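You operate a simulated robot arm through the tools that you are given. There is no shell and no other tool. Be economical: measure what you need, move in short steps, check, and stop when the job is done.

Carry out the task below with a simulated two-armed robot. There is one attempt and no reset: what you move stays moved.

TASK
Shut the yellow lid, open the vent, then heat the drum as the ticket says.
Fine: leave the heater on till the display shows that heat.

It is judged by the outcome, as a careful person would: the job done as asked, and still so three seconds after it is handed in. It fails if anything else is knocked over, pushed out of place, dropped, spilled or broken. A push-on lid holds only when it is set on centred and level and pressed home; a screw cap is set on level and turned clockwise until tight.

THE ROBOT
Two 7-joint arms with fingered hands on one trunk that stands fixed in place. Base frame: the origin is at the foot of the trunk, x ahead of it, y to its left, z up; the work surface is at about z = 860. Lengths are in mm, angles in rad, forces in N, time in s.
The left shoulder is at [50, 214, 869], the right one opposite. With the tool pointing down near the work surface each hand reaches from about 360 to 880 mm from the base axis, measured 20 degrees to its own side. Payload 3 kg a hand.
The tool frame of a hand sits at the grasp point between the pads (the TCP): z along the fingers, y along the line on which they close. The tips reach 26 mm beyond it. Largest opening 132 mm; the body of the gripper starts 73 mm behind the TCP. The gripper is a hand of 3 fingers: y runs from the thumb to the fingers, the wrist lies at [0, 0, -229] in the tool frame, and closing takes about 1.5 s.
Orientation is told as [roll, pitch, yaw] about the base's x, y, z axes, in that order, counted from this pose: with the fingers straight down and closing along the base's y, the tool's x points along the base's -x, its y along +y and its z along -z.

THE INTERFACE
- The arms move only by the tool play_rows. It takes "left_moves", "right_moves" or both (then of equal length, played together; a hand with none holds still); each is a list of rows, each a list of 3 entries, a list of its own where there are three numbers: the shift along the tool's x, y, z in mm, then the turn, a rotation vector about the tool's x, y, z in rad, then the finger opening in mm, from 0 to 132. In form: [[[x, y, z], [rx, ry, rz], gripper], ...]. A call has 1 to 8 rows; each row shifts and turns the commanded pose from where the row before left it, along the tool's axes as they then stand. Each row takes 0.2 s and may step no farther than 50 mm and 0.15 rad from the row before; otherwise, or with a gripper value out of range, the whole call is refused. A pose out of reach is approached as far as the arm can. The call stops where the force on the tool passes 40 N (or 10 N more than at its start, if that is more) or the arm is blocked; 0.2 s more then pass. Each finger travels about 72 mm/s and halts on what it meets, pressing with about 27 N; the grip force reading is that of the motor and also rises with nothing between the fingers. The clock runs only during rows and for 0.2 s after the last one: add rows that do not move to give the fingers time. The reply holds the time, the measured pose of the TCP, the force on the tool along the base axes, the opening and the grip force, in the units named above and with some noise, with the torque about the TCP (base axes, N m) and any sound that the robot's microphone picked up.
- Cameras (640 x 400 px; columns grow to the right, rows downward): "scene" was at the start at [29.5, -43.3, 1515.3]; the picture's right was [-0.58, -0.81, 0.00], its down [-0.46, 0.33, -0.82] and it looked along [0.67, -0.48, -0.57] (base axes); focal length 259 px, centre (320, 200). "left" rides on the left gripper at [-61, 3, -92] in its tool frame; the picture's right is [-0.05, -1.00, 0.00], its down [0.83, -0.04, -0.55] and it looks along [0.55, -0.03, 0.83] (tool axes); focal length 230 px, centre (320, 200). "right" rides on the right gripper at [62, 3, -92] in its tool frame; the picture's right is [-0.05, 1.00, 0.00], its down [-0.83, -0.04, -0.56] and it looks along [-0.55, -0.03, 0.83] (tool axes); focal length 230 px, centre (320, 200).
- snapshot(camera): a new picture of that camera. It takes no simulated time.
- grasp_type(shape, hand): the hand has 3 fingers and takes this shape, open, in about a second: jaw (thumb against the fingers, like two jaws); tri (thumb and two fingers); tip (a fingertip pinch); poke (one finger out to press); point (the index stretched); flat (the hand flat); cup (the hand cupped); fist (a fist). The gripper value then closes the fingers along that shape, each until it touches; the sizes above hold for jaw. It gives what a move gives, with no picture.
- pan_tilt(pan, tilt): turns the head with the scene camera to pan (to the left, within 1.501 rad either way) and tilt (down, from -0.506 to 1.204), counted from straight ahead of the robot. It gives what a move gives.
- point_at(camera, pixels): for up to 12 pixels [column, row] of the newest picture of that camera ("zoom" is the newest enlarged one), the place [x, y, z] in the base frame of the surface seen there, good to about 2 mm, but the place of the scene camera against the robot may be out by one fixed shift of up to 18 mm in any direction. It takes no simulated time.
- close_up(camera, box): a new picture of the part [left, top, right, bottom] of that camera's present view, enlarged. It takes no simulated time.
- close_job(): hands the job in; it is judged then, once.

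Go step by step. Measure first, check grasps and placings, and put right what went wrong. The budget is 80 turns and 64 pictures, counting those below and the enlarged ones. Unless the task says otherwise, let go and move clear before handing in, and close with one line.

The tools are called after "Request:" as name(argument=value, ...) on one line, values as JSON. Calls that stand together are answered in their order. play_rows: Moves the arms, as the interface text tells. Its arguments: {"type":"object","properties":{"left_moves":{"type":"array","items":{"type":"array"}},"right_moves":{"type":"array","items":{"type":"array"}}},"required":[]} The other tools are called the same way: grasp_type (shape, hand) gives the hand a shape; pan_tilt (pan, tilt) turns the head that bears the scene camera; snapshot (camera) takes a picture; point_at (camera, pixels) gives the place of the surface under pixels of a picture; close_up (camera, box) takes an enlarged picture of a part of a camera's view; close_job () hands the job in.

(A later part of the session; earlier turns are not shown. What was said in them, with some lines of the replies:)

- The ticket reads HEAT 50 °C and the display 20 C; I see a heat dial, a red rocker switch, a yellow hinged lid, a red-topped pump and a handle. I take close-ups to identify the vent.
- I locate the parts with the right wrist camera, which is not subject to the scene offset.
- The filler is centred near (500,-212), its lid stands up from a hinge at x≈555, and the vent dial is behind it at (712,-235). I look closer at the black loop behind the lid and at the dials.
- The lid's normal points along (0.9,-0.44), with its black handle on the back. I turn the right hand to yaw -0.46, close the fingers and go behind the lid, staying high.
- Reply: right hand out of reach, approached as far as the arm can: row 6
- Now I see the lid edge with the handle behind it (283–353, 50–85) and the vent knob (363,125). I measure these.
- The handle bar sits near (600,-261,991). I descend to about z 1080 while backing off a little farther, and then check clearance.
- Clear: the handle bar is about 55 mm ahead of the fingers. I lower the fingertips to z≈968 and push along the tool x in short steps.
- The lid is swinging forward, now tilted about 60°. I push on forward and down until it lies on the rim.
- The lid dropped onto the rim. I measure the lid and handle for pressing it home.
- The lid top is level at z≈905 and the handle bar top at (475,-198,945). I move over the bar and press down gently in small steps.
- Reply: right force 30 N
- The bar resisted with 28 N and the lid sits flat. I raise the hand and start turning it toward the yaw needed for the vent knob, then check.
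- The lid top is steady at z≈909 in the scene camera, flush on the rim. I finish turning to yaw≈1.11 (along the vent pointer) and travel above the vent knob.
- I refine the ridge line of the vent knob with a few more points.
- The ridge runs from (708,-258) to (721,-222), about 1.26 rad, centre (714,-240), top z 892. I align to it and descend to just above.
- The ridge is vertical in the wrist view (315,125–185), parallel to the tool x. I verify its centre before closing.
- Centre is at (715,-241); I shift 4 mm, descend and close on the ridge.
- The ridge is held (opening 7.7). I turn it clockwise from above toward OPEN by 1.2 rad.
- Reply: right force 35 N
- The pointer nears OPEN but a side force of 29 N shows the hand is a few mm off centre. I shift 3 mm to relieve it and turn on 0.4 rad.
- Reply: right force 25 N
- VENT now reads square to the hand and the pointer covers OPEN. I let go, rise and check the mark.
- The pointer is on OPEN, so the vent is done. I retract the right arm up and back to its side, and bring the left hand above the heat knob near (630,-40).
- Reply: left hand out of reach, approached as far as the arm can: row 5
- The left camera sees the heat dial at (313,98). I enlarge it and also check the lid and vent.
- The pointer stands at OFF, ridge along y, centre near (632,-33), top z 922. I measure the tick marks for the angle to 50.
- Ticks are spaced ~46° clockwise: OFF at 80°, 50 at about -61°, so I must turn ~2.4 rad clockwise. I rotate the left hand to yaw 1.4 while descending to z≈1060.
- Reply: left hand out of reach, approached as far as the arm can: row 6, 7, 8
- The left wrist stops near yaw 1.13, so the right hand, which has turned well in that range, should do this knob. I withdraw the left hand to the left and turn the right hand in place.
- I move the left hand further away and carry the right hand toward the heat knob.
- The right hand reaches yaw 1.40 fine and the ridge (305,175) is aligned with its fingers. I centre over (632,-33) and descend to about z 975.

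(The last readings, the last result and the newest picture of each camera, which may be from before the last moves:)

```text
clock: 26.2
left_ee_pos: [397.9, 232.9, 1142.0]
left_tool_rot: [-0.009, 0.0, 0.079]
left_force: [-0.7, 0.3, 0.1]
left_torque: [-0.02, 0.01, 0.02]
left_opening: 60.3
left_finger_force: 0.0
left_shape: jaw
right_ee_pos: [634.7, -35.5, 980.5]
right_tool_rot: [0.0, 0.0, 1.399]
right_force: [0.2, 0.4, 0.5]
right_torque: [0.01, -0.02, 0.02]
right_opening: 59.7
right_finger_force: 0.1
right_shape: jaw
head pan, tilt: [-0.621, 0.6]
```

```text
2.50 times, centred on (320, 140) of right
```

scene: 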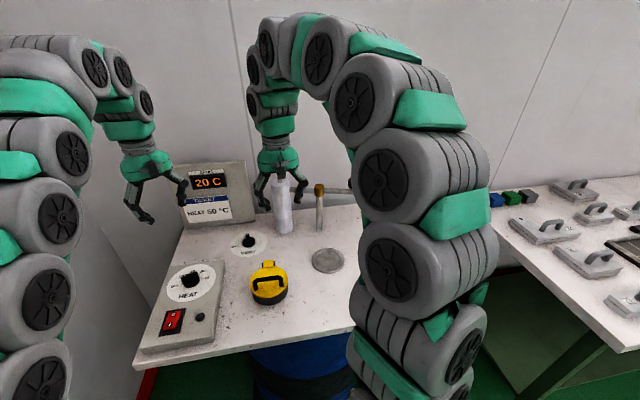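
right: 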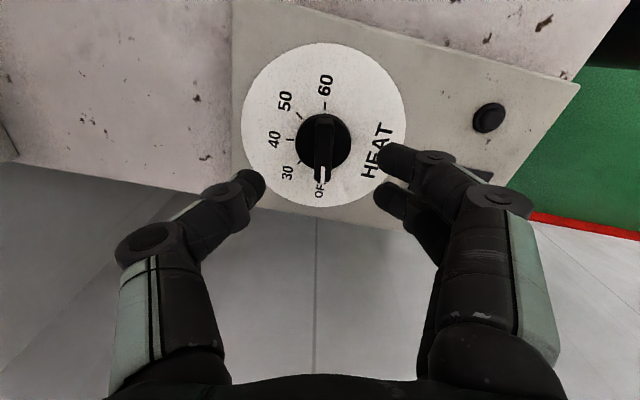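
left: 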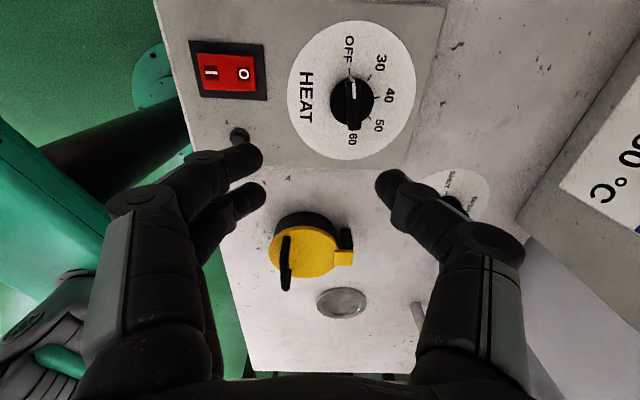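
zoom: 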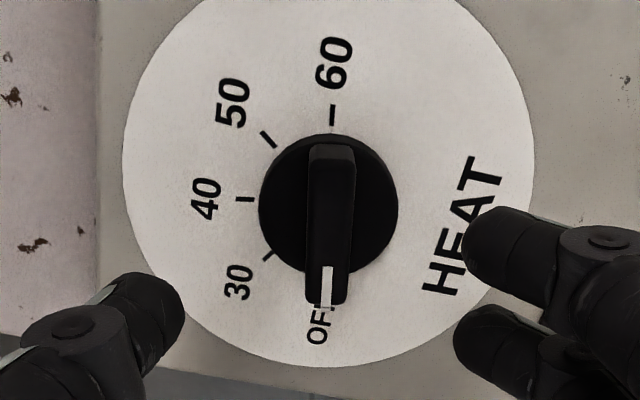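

Ticks are 45° apart, so 50 is 2.356 rad clockwise from OFF. I check the ridge centre.

Request:
point_at(camera="zoom", pixels=[[332, 150], [327, 295], [310, 220], [350, 220], [330, 220], [335, 120], [245, 199]])

```text
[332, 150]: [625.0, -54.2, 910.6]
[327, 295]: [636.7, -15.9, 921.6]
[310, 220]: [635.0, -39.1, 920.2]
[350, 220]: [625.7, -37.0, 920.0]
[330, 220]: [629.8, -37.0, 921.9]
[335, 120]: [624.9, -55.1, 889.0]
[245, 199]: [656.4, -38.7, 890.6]
```

Centre is about (631,-33). I shift slightly, descend to z≈932 and close.

Request:
play_rows(right_moves=[[[-2.5, 3.5, 24], [0, 0, 0.03], 60], [[0, 0, 24], [0, 0, 0], 45], [[0, 0, 0], [0, 0, 0], 20], [[0, 0, 0], [0, 0, 0], 0], [[0, 0, 0], [0, 0, 0], 0], [[0, 0, 0], [0, 0, 0], 0], [[0, 0, 0], [0, 0, 0], 0]])

```text
clock: 27.8
left_ee_pos: [397.5, 234.3, 1141.7]
left_tool_rot: [-0.008, 0.001, 0.077]
left_force: [-0.2, -0.5, 0.6]
left_torque: [0.02, 0.0, 0.0]
left_opening: 60.3
left_finger_force: 0.1
left_shape: jaw
right_ee_pos: [630.3, -30.5, 933.5]
right_tool_rot: [0.0, -0.001, 1.369]
right_force: [0.6, 1.4, -5.9]
right_torque: [0.04, 0.02, -0.03]
right_opening: 7.9
right_finger_force: 27.1
right_shape: jaw
head pan, tilt: [-0.621, 0.6]
```

The ridge is gripped (7.9 mm) with little side load. I turn 1.18 rad clockwise, half of the way.

Request:
play_rows(right_moves=[[[0, 0, 0], [0, 0, 0.147], 0], [[0, 0, 0], [0, 0, 0.147], 0], [[0, 0, 0], [0, 0, 0.147], 0], [[0, 0, 0], [0, 0, 0.147], 0], [[0, 0, 0], [0, 0, 0.147], 0], [[0, 0, 0], [0, 0, 0.147], 0], [[0, 0, 0], [0, 0, 0.147], 0], [[0, 0, 0], [0, 0, 0.147], 0]])

Request:
snapshot(camera="right")

```text
clock: 29.7
left_ee_pos: [398.9, 234.1, 1142.2]
left_tool_rot: [-0.007, 0.002, 0.078]
left_force: [-0.1, -0.1, 0.1]
left_torque: [0.03, 0.03, -0.02]
left_opening: 60.3
left_finger_force: 0.0
left_shape: jaw
right_ee_pos: [631.6, -31.3, 932.7]
right_tool_rot: [0.002, -0.006, 0.191]
right_force: [19.8, 9.6, -11.9]
right_torque: [0.19, -0.35, 0.02]
right_opening: 6.7
right_finger_force: 27.0
right_shape: jaw
head pan, tilt: [-0.621, 0.6]
stopped in row 8 (right hand): the force on the tool passed its limit at 40 N (the readings are from after the stop); the commanded pose is now the measured one
```

```text
27 pictures are left
```

right: 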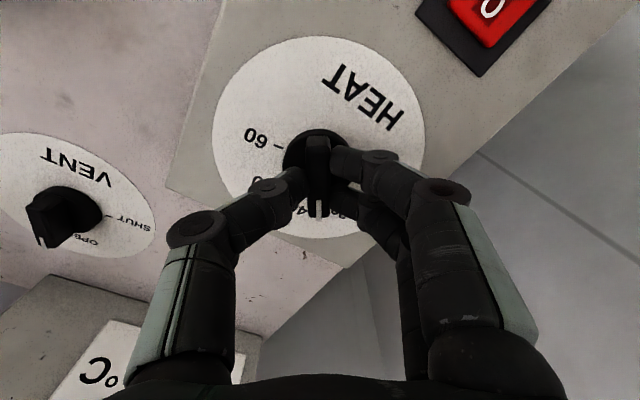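

The side load grew to 20 N so the call stopped near 40. I relieve it by shifting about 2.5 mm and turn on 0.6 rad.

Request:
play_rows(right_moves=[[[-3, 1, 0], [0, 0, 0], 0], [[0, 0, 0], [0, 0, 0.12], 0], [[0, 0, 0], [0, 0, 0.12], 0], [[0, 0, 0], [0, 0, 0.12], 0], [[0, 0, 0], [0, 0, 0.12], 0], [[0, 0, 0], [0, 0, 0.12], 0]])

Request:
snapshot(camera="right")

```text
clock: 31.1
left_ee_pos: [397.9, 232.6, 1141.0]
left_tool_rot: [-0.009, -0.001, 0.079]
left_force: [-0.4, -0.7, 0.1]
left_torque: [-0.01, -0.03, 0.01]
left_opening: 60.3
left_finger_force: 0.0
left_shape: jaw
right_ee_pos: [632.9, -29.8, 934.3]
right_tool_rot: [0.002, -0.003, -0.411]
right_force: [0.6, -6.9, -9.3]
right_torque: [-0.12, -0.05, 0.02]
right_opening: 6.6
right_finger_force: 26.7
right_shape: jaw
head pan, tilt: [-0.621, 0.6]
```

```text
26 pictures are left
```

right: 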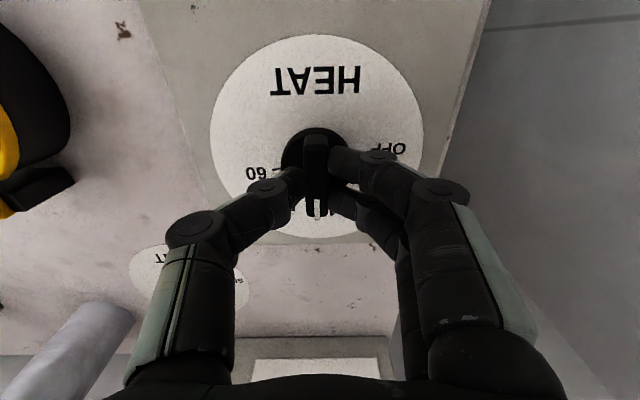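

HEAT now lies just past square, so the pointer is ~12° past 40 as computed. I turn the remaining 0.575 rad.

Request:
play_rows(right_moves=[[[0, -1, 0], [0, 0, 0.115], 0], [[0, 0, 0], [0, 0, 0.115], 0], [[0, 0, 0], [0, 0, 0.115], 0], [[0, 0, 0], [0, 0, 0.115], 0], [[0, 0, 0], [0, 0, 0.115], 0], [[0, 0, 0], [0, 0, 0], 0]])

Request:
snapshot(camera="right")

```text
clock: 32.5
left_ee_pos: [399.0, 233.3, 1141.6]
left_tool_rot: [-0.009, 0.001, 0.079]
left_force: [-0.8, -0.7, 0.2]
left_torque: [0.0, -0.02, -0.01]
left_opening: 60.1
left_finger_force: 0.1
left_shape: jaw
right_ee_pos: [633.2, -31.0, 933.8]
right_tool_rot: [0.002, 0.0, -0.986]
right_force: [4.7, -6.1, -12.4]
right_torque: [-0.08, -0.14, 0.02]
right_opening: 6.4
right_finger_force: 27.1
right_shape: jaw
head pan, tilt: [-0.621, 0.6]
```

```text
25 pictures are left
```

right: 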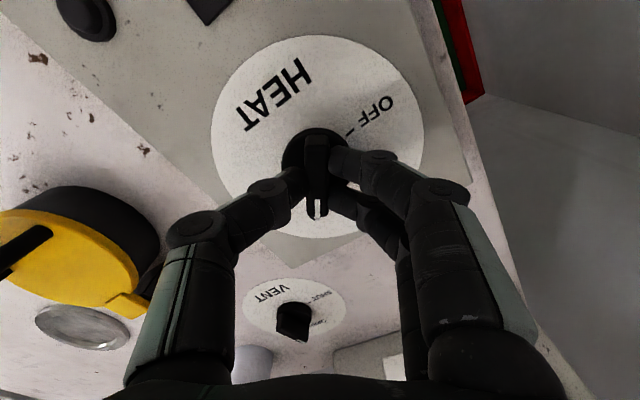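

I release, rise and check where the pointer stands.

Request:
play_rows(right_moves=[[[0, 0, 0], [0, 0, 0], 40], [[0, 0, 0], [0, 0, 0], 60], [[0, 0, -25], [0, 0, 0], 60], [[0, 0, -35], [0, 0, 0], 60]])

Request:
close_up(camera="right", box=[220, 40, 430, 240])

```text
clock: 33.5
left_ee_pos: [396.6, 234.1, 1143.2]
left_tool_rot: [-0.01, -0.001, 0.078]
left_force: [0.0, -0.4, 0.4]
left_torque: [-0.02, 0.0, 0.02]
left_opening: 60.2
left_finger_force: 0.0
left_shape: jaw
right_ee_pos: [631.8, -30.5, 995.1]
right_tool_rot: [0.002, 0.001, -0.985]
right_force: [-0.2, 0.2, 0.2]
right_torque: [0.01, -0.02, 0.01]
right_opening: 59.5
right_finger_force: 0.0
right_shape: jaw
head pan, tilt: [-0.621, 0.6]
```

```text
2.00 times, centred on (325, 140) of right
```

zoom: 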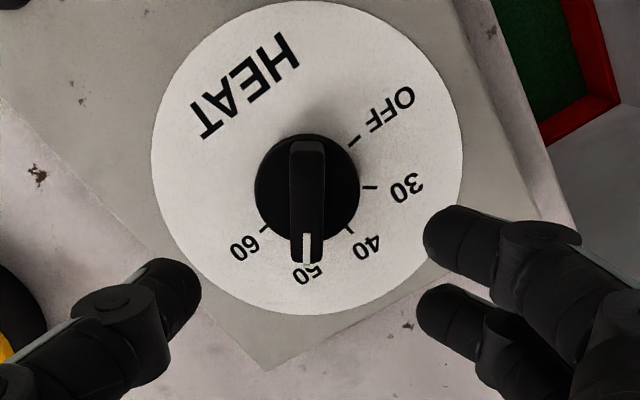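

The pointer is on 50. Now I form a one-finger poke with the right hand after rising, to press the I end of the rocker (the raised end near (512,38)).

Request:
play_rows(right_moves=[[[0, 0, -45], [0, 0, 0], 60], [[0, 0, -40], [0, 0, 0], 60]])

Request:
grasp_type(shape="poke", hand="right")

Request:
snapshot(camera="right")

```text
clock: 34.1
left_ee_pos: [398.2, 232.8, 1141.9]
left_tool_rot: [-0.009, 0.0, 0.078]
left_force: [-0.2, -0.1, -0.5]
left_torque: [-0.04, -0.01, 0.02]
left_opening: 60.2
left_finger_force: 0.0
left_shape: jaw
right_ee_pos: [632.4, -29.2, 1080.6]
right_tool_rot: [0.001, 0.0, -0.986]
right_force: [-0.4, 0.1, 0.5]
right_torque: [0.02, 0.05, 0.0]
right_opening: 59.8
right_finger_force: 0.1
right_shape: jaw
head pan, tilt: [-0.621, 0.6]
```

```text
clock: 35.0
left_ee_pos: [399.5, 234.6, 1142.7]
left_tool_rot: [-0.009, 0.0, 0.079]
left_force: [0.0, 0.2, 0.2]
left_torque: [-0.01, 0.03, 0.0]
left_opening: 60.3
left_finger_force: 0.1
left_shape: jaw
right_ee_pos: [631.8, -29.6, 1078.6]
right_tool_rot: [0.004, 0.0, -0.985]
right_force: [0.5, -0.1, -0.5]
right_torque: [0.0, 0.01, 0.01]
right_opening: 0.1
right_finger_force: 0.1
right_shape: poke
head pan, tilt: [-0.621, 0.6]
```

```text
23 pictures are left
```

right: 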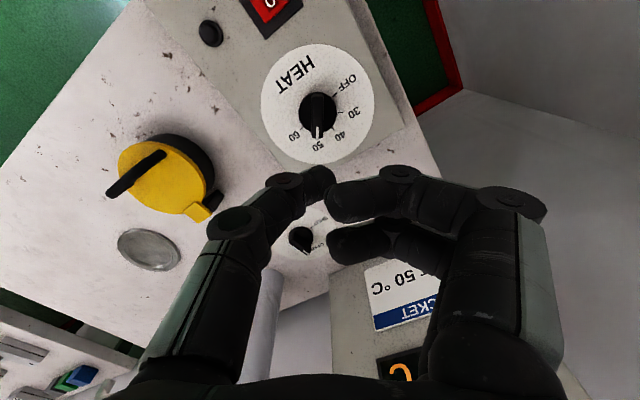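

The thumb is extended with its tip near (322,175). I locate it in the base frame.

Request:
point_at(camera="right", pixels=[[322, 172], [330, 182], [312, 170], [322, 195], [345, 195], [345, 240], [285, 180]])

Request:
close_up(camera="scene", box=[100, 130, 290, 350])

```text
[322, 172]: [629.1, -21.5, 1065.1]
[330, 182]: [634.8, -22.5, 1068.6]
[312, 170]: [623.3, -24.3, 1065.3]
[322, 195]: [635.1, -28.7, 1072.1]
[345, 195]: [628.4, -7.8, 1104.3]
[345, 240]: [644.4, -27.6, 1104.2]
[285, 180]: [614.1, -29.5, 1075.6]
```

```text
1.82 times, centred on (195, 240) of scene
```

zoom: 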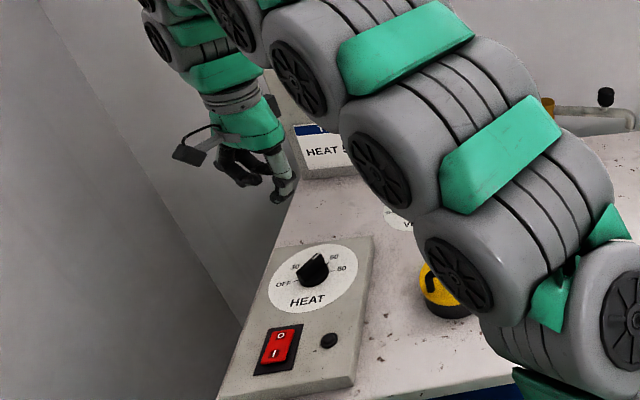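

The thumb tip lies within a few mm of the TCP axis, about 26 mm beyond. I move over the switch and look before pressing.

Request:
play_rows(right_moves=[[[31, -16, 10], [0, 0, 0], 0], [[31, -16, 10], [0, 0, 0], 0], [[31, -16, 20], [0, 0, 0], 0], [[0, 0, 20], [0, 0, 0], 0], [[0, 0, 0], [0, 0, 0], 0]])

Request:
snapshot(camera="right")

```text
clock: 36.2
left_ee_pos: [397.9, 234.2, 1142.3]
left_tool_rot: [-0.01, 0.001, 0.077]
left_force: [-0.8, -0.6, 0.6]
left_torque: [0.03, -0.01, 0.01]
left_opening: 60.3
left_finger_force: 0.1
left_shape: jaw
right_ee_pos: [540.8, 19.9, 1019.3]
right_tool_rot: [0.004, -0.001, -0.986]
right_force: [-0.7, -0.7, 0.3]
right_torque: [-0.01, 0.04, -0.02]
right_opening: 0.0
right_finger_force: 0.0
right_shape: poke
head pan, tilt: [-0.621, 0.6]
```

```text
21 pictures are left
```

right: 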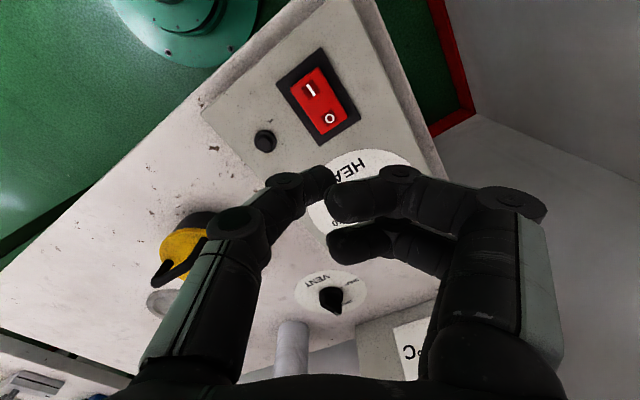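

Request:
point_at(camera="right", pixels=[[311, 91], [309, 75], [299, 92], [318, 72], [330, 118], [335, 130], [319, 105], [348, 122], [322, 173]])

Request:
close_up(camera="right", box=[270, 40, 370, 150])

```text
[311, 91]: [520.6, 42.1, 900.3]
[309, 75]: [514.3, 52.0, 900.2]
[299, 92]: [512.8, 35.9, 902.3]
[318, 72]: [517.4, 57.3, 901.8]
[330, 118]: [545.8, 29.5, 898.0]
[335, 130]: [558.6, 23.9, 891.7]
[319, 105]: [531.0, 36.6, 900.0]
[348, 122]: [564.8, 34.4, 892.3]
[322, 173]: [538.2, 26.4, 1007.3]
```

```text
3.64 times, centred on (320, 95) of right
```

zoom: 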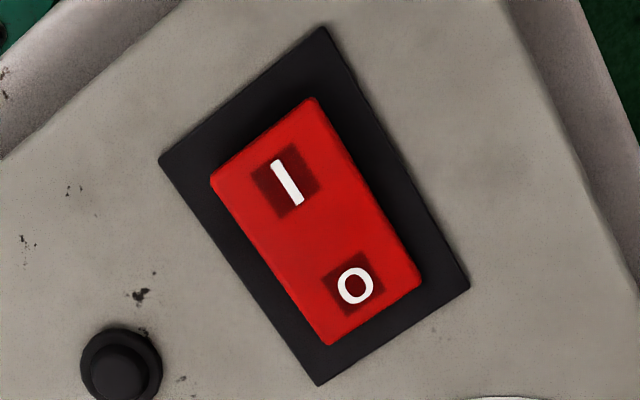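

The I end is at about (516,44,902). I bring the tip over it and press in small steps.

Request:
play_rows(right_moves=[[[33, -8, 20], [0, 0, 0], 0], [[0, 0, 45], [0, 0, 0], 0], [[0, 0, 15], [0, 0, 0], 0], [[0, 0, 6], [0, 0, 0], 0], [[0, 0, 5], [0, 0, 0], 0], [[0, 0, 4], [0, 0, 0], 0], [[0, 0, 3], [0, 0, 0], 0]])

Request:
snapshot(camera="scene")

```text
clock: 37.8
left_ee_pos: [396.8, 234.4, 1141.7]
left_tool_rot: [-0.007, 0.002, 0.079]
left_force: [0.4, -0.1, -0.6]
left_torque: [0.01, 0.01, 0.0]
left_opening: 60.0
left_finger_force: 0.0
left_shape: jaw
right_ee_pos: [514.0, 44.3, 925.3]
right_tool_rot: [0.004, 0.0, -0.984]
right_force: [-8.4, -3.9, 27.8]
right_torque: [-0.17, 0.03, -0.02]
right_opening: 0.0
right_finger_force: 0.1
right_shape: poke
head pan, tilt: [-0.621, 0.6]
heard: click
stopped in row 7 (right hand): the force on the tool passed its limit at 45 N (the readings are from after the stop); the commanded pose is now the measured one
```

```text
19 pictures are left
```

scene: 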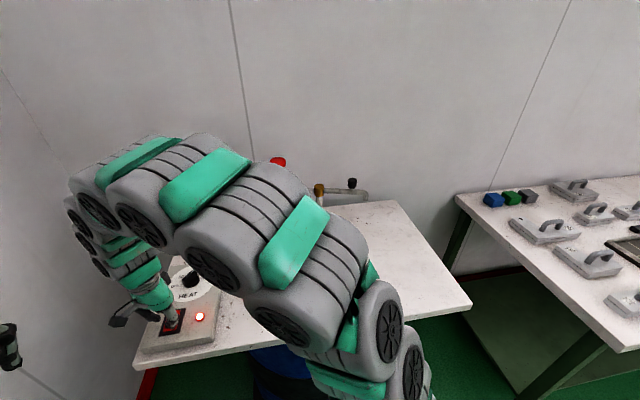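

A click was heard and the lamp at (199,316) is lit. I lift straight up and clear the arm back to the right.

Request:
play_rows(right_moves=[[[0, 0, -45], [0, 0, 0], 0], [[0, 0, -45], [0, 0, 0], 0], [[0, 0, -45], [0, 0, 0], 0], [[0, 0, -45], [0, 0, 0], 0], [[-36, -30, 0], [0, 0, 0], 0], [[-36, -30, 0], [0, 0, 0], 0], [[-36, -30, 0], [0, 0, 0], 0], [[-36, -30, 0], [0, 0, 0], 0]])

Request:
play_rows(right_moves=[[[-36, -30, -5], [0, 0, 0], 0], [[-36, -30, -5], [0, 0, 0], 0], [[-36, -30, -5], [0, 0, 0], 0], [[0, -30, 0], [0, 0, 0], 0], [[0, -30, 0], [0, 0, 0], 0], [[0, 0, 0], [0, 0, 0], 0], [[0, 0, 0], [0, 0, 0], 0], [[0, 0, 0], [0, 0, 0], 0]])

Request:
snapshot(camera="scene")

```text
clock: 39.6
left_ee_pos: [398.1, 233.6, 1142.0]
left_tool_rot: [-0.008, 0.0, 0.078]
left_force: [0.9, -0.1, -1.2]
left_torque: [0.01, 0.0, 0.02]
left_opening: 60.1
left_finger_force: 0.1
left_shape: jaw
right_ee_pos: [495.1, -143.4, 1104.4]
right_tool_rot: [0.002, -0.001, -0.983]
right_force: [0.0, 0.5, -0.3]
right_torque: [0.04, -0.02, -0.01]
right_opening: 0.1
right_finger_force: 0.2
right_shape: poke
head pan, tilt: [-0.621, 0.6]
```

```text
clock: 41.4
left_ee_pos: [398.9, 232.7, 1142.2]
left_tool_rot: [-0.009, -0.001, 0.077]
left_force: [-0.8, -0.2, 0.5]
left_torque: [0.01, -0.02, -0.02]
left_opening: 60.2
left_finger_force: 0.2
left_shape: jaw
right_ee_pos: [429.7, -316.7, 1117.5]
right_tool_rot: [0.003, 0.001, -0.984]
right_force: [0.5, -0.1, -1.1]
right_torque: [0.0, -0.01, -0.02]
right_opening: 0.0
right_finger_force: 0.1
right_shape: poke
head pan, tilt: [-0.621, 0.6]
```

```text
18 pictures are left
```

scene: 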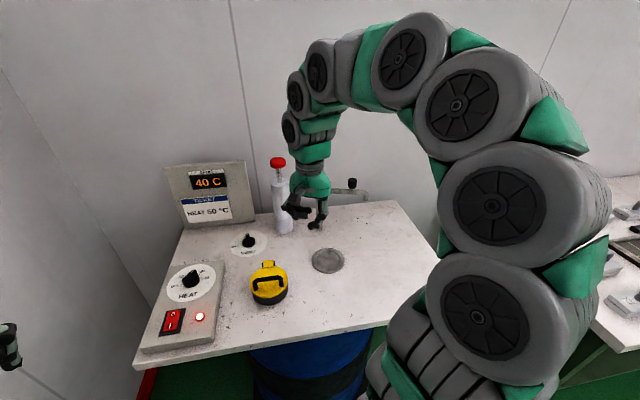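

The display already shows 40 C with the lamp lit, and everything is standing. I wait in short holds.

Request:
play_rows(right_moves=[[[0, 0, 0], [0, 0, 0], 0], [[0, 0, 0], [0, 0, 0], 0], [[0, 0, 0], [0, 0, 0], 0], [[0, 0, 0], [0, 0, 0], 0], [[0, 0, 0], [0, 0, 0], 0], [[0, 0, 0], [0, 0, 0], 0], [[0, 0, 0], [0, 0, 0], 0]])

Request:
close_up(camera="scene", box=[130, 150, 330, 350])

```text
clock: 43.0
left_ee_pos: [398.3, 233.2, 1142.7]
left_tool_rot: [-0.008, 0.0, 0.078]
left_force: [0.2, 0.3, -0.1]
left_torque: [0.04, 0.01, 0.01]
left_opening: 60.3
left_finger_force: 0.0
left_shape: jaw
right_ee_pos: [429.5, -315.5, 1117.9]
right_tool_rot: [0.005, 0.0, -0.983]
right_force: [0.3, 0.1, -0.1]
right_torque: [0.01, 0.02, -0.01]
right_opening: 0.0
right_finger_force: 0.0
right_shape: poke
head pan, tilt: [-0.621, 0.6]
```

```text
2.00 times, centred on (230, 250) of scene
```

zoom: 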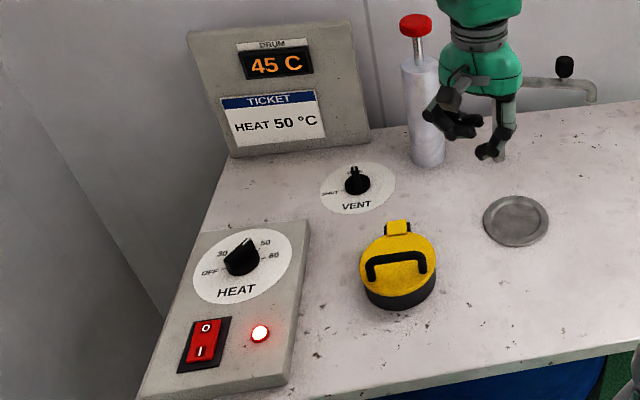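

It shows 45 C and rising more slowly. I keep waiting.

Request:
play_rows(right_moves=[[[0, 0, 0], [0, 0, 0], 0], [[0, 0, 0], [0, 0, 0], 0], [[0, 0, 0], [0, 0, 0], 0], [[0, 0, 0], [0, 0, 0], 0], [[0, 0, 0], [0, 0, 0], 0], [[0, 0, 0], [0, 0, 0], 0], [[0, 0, 0], [0, 0, 0], 0], [[0, 0, 0], [0, 0, 0], 0]])

Request:
play_rows(right_moves=[[[0, 0, 0], [0, 0, 0], 0], [[0, 0, 0], [0, 0, 0], 0], [[0, 0, 0], [0, 0, 0], 0], [[0, 0, 0], [0, 0, 0], 0], [[0, 0, 0], [0, 0, 0], 0]])

Request:
close_up(camera="scene", box=[130, 150, 330, 350])

```text
clock: 44.8
left_ee_pos: [398.3, 233.3, 1141.4]
left_tool_rot: [-0.007, 0.0, 0.078]
left_force: [-0.6, 0.5, 0.1]
left_torque: [0.0, 0.03, 0.0]
left_opening: 60.1
left_finger_force: 0.0
left_shape: jaw
right_ee_pos: [429.9, -316.5, 1116.1]
right_tool_rot: [0.005, -0.002, -0.985]
right_force: [-0.1, 0.3, 0.4]
right_torque: [0.01, 0.02, 0.0]
right_opening: 0.0
right_finger_force: 0.0
right_shape: poke
head pan, tilt: [-0.621, 0.6]
```

```text
clock: 46.0
left_ee_pos: [399.5, 234.7, 1140.9]
left_tool_rot: [-0.009, 0.0, 0.078]
left_force: [-0.6, 0.1, 0.0]
left_torque: [0.0, -0.02, 0.0]
left_opening: 60.1
left_finger_force: 0.1
left_shape: jaw
right_ee_pos: [429.5, -316.7, 1116.9]
right_tool_rot: [0.005, 0.0, -0.985]
right_force: [0.0, -0.4, -0.2]
right_torque: [0.02, -0.03, 0.01]
right_opening: 0.0
right_finger_force: 0.1
right_shape: poke
head pan, tilt: [-0.621, 0.6]
```

```text
2.00 times, centred on (230, 250) of scene
```

zoom: 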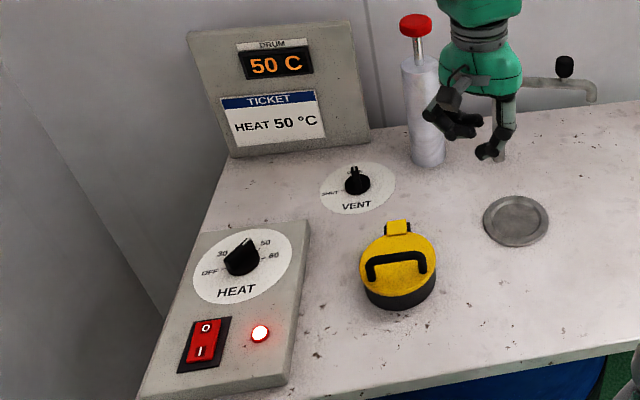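

The display shows 50 C. I hold briefly to see whether the thermostat keeps it there.

Request:
play_rows(right_moves=[[[0, 0, 0], [0, 0, 0], 0], [[0, 0, 0], [0, 0, 0], 0], [[0, 0, 0], [0, 0, 0], 0], [[0, 0, 0], [0, 0, 0], 0]])

Request:
close_up(camera="scene", box=[130, 150, 330, 350])

```text
clock: 47.0
left_ee_pos: [398.5, 234.0, 1142.4]
left_tool_rot: [-0.01, -0.001, 0.079]
left_force: [-0.5, 0.0, 0.9]
left_torque: [0.01, 0.0, -0.01]
left_opening: 60.3
left_finger_force: 0.0
left_shape: jaw
right_ee_pos: [429.4, -316.0, 1116.9]
right_tool_rot: [0.003, 0.0, -0.984]
right_force: [0.4, -0.7, 0.4]
right_torque: [0.04, -0.01, 0.02]
right_opening: 0.0
right_finger_force: 0.2
right_shape: poke
head pan, tilt: [-0.621, 0.6]
```

```text
2.00 times, centred on (230, 250) of scene
```

zoom: 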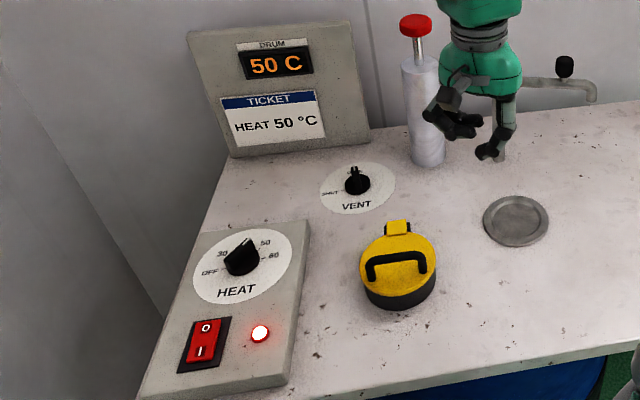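

The display holds steady at 50 C (zoom (277,65)), the vent pointer is on OPEN, the lid is shut, the dial is at 50, and both hands are clear. I hand in.

Request:
close_job()

```text
The job is handed in.
```

The yellow lid is shut, the vent is on OPEN, and the drum is at 50 °C as the ticket says. I left the heater switched on with its dial at 50, since the display was holding steady at 50 °C.
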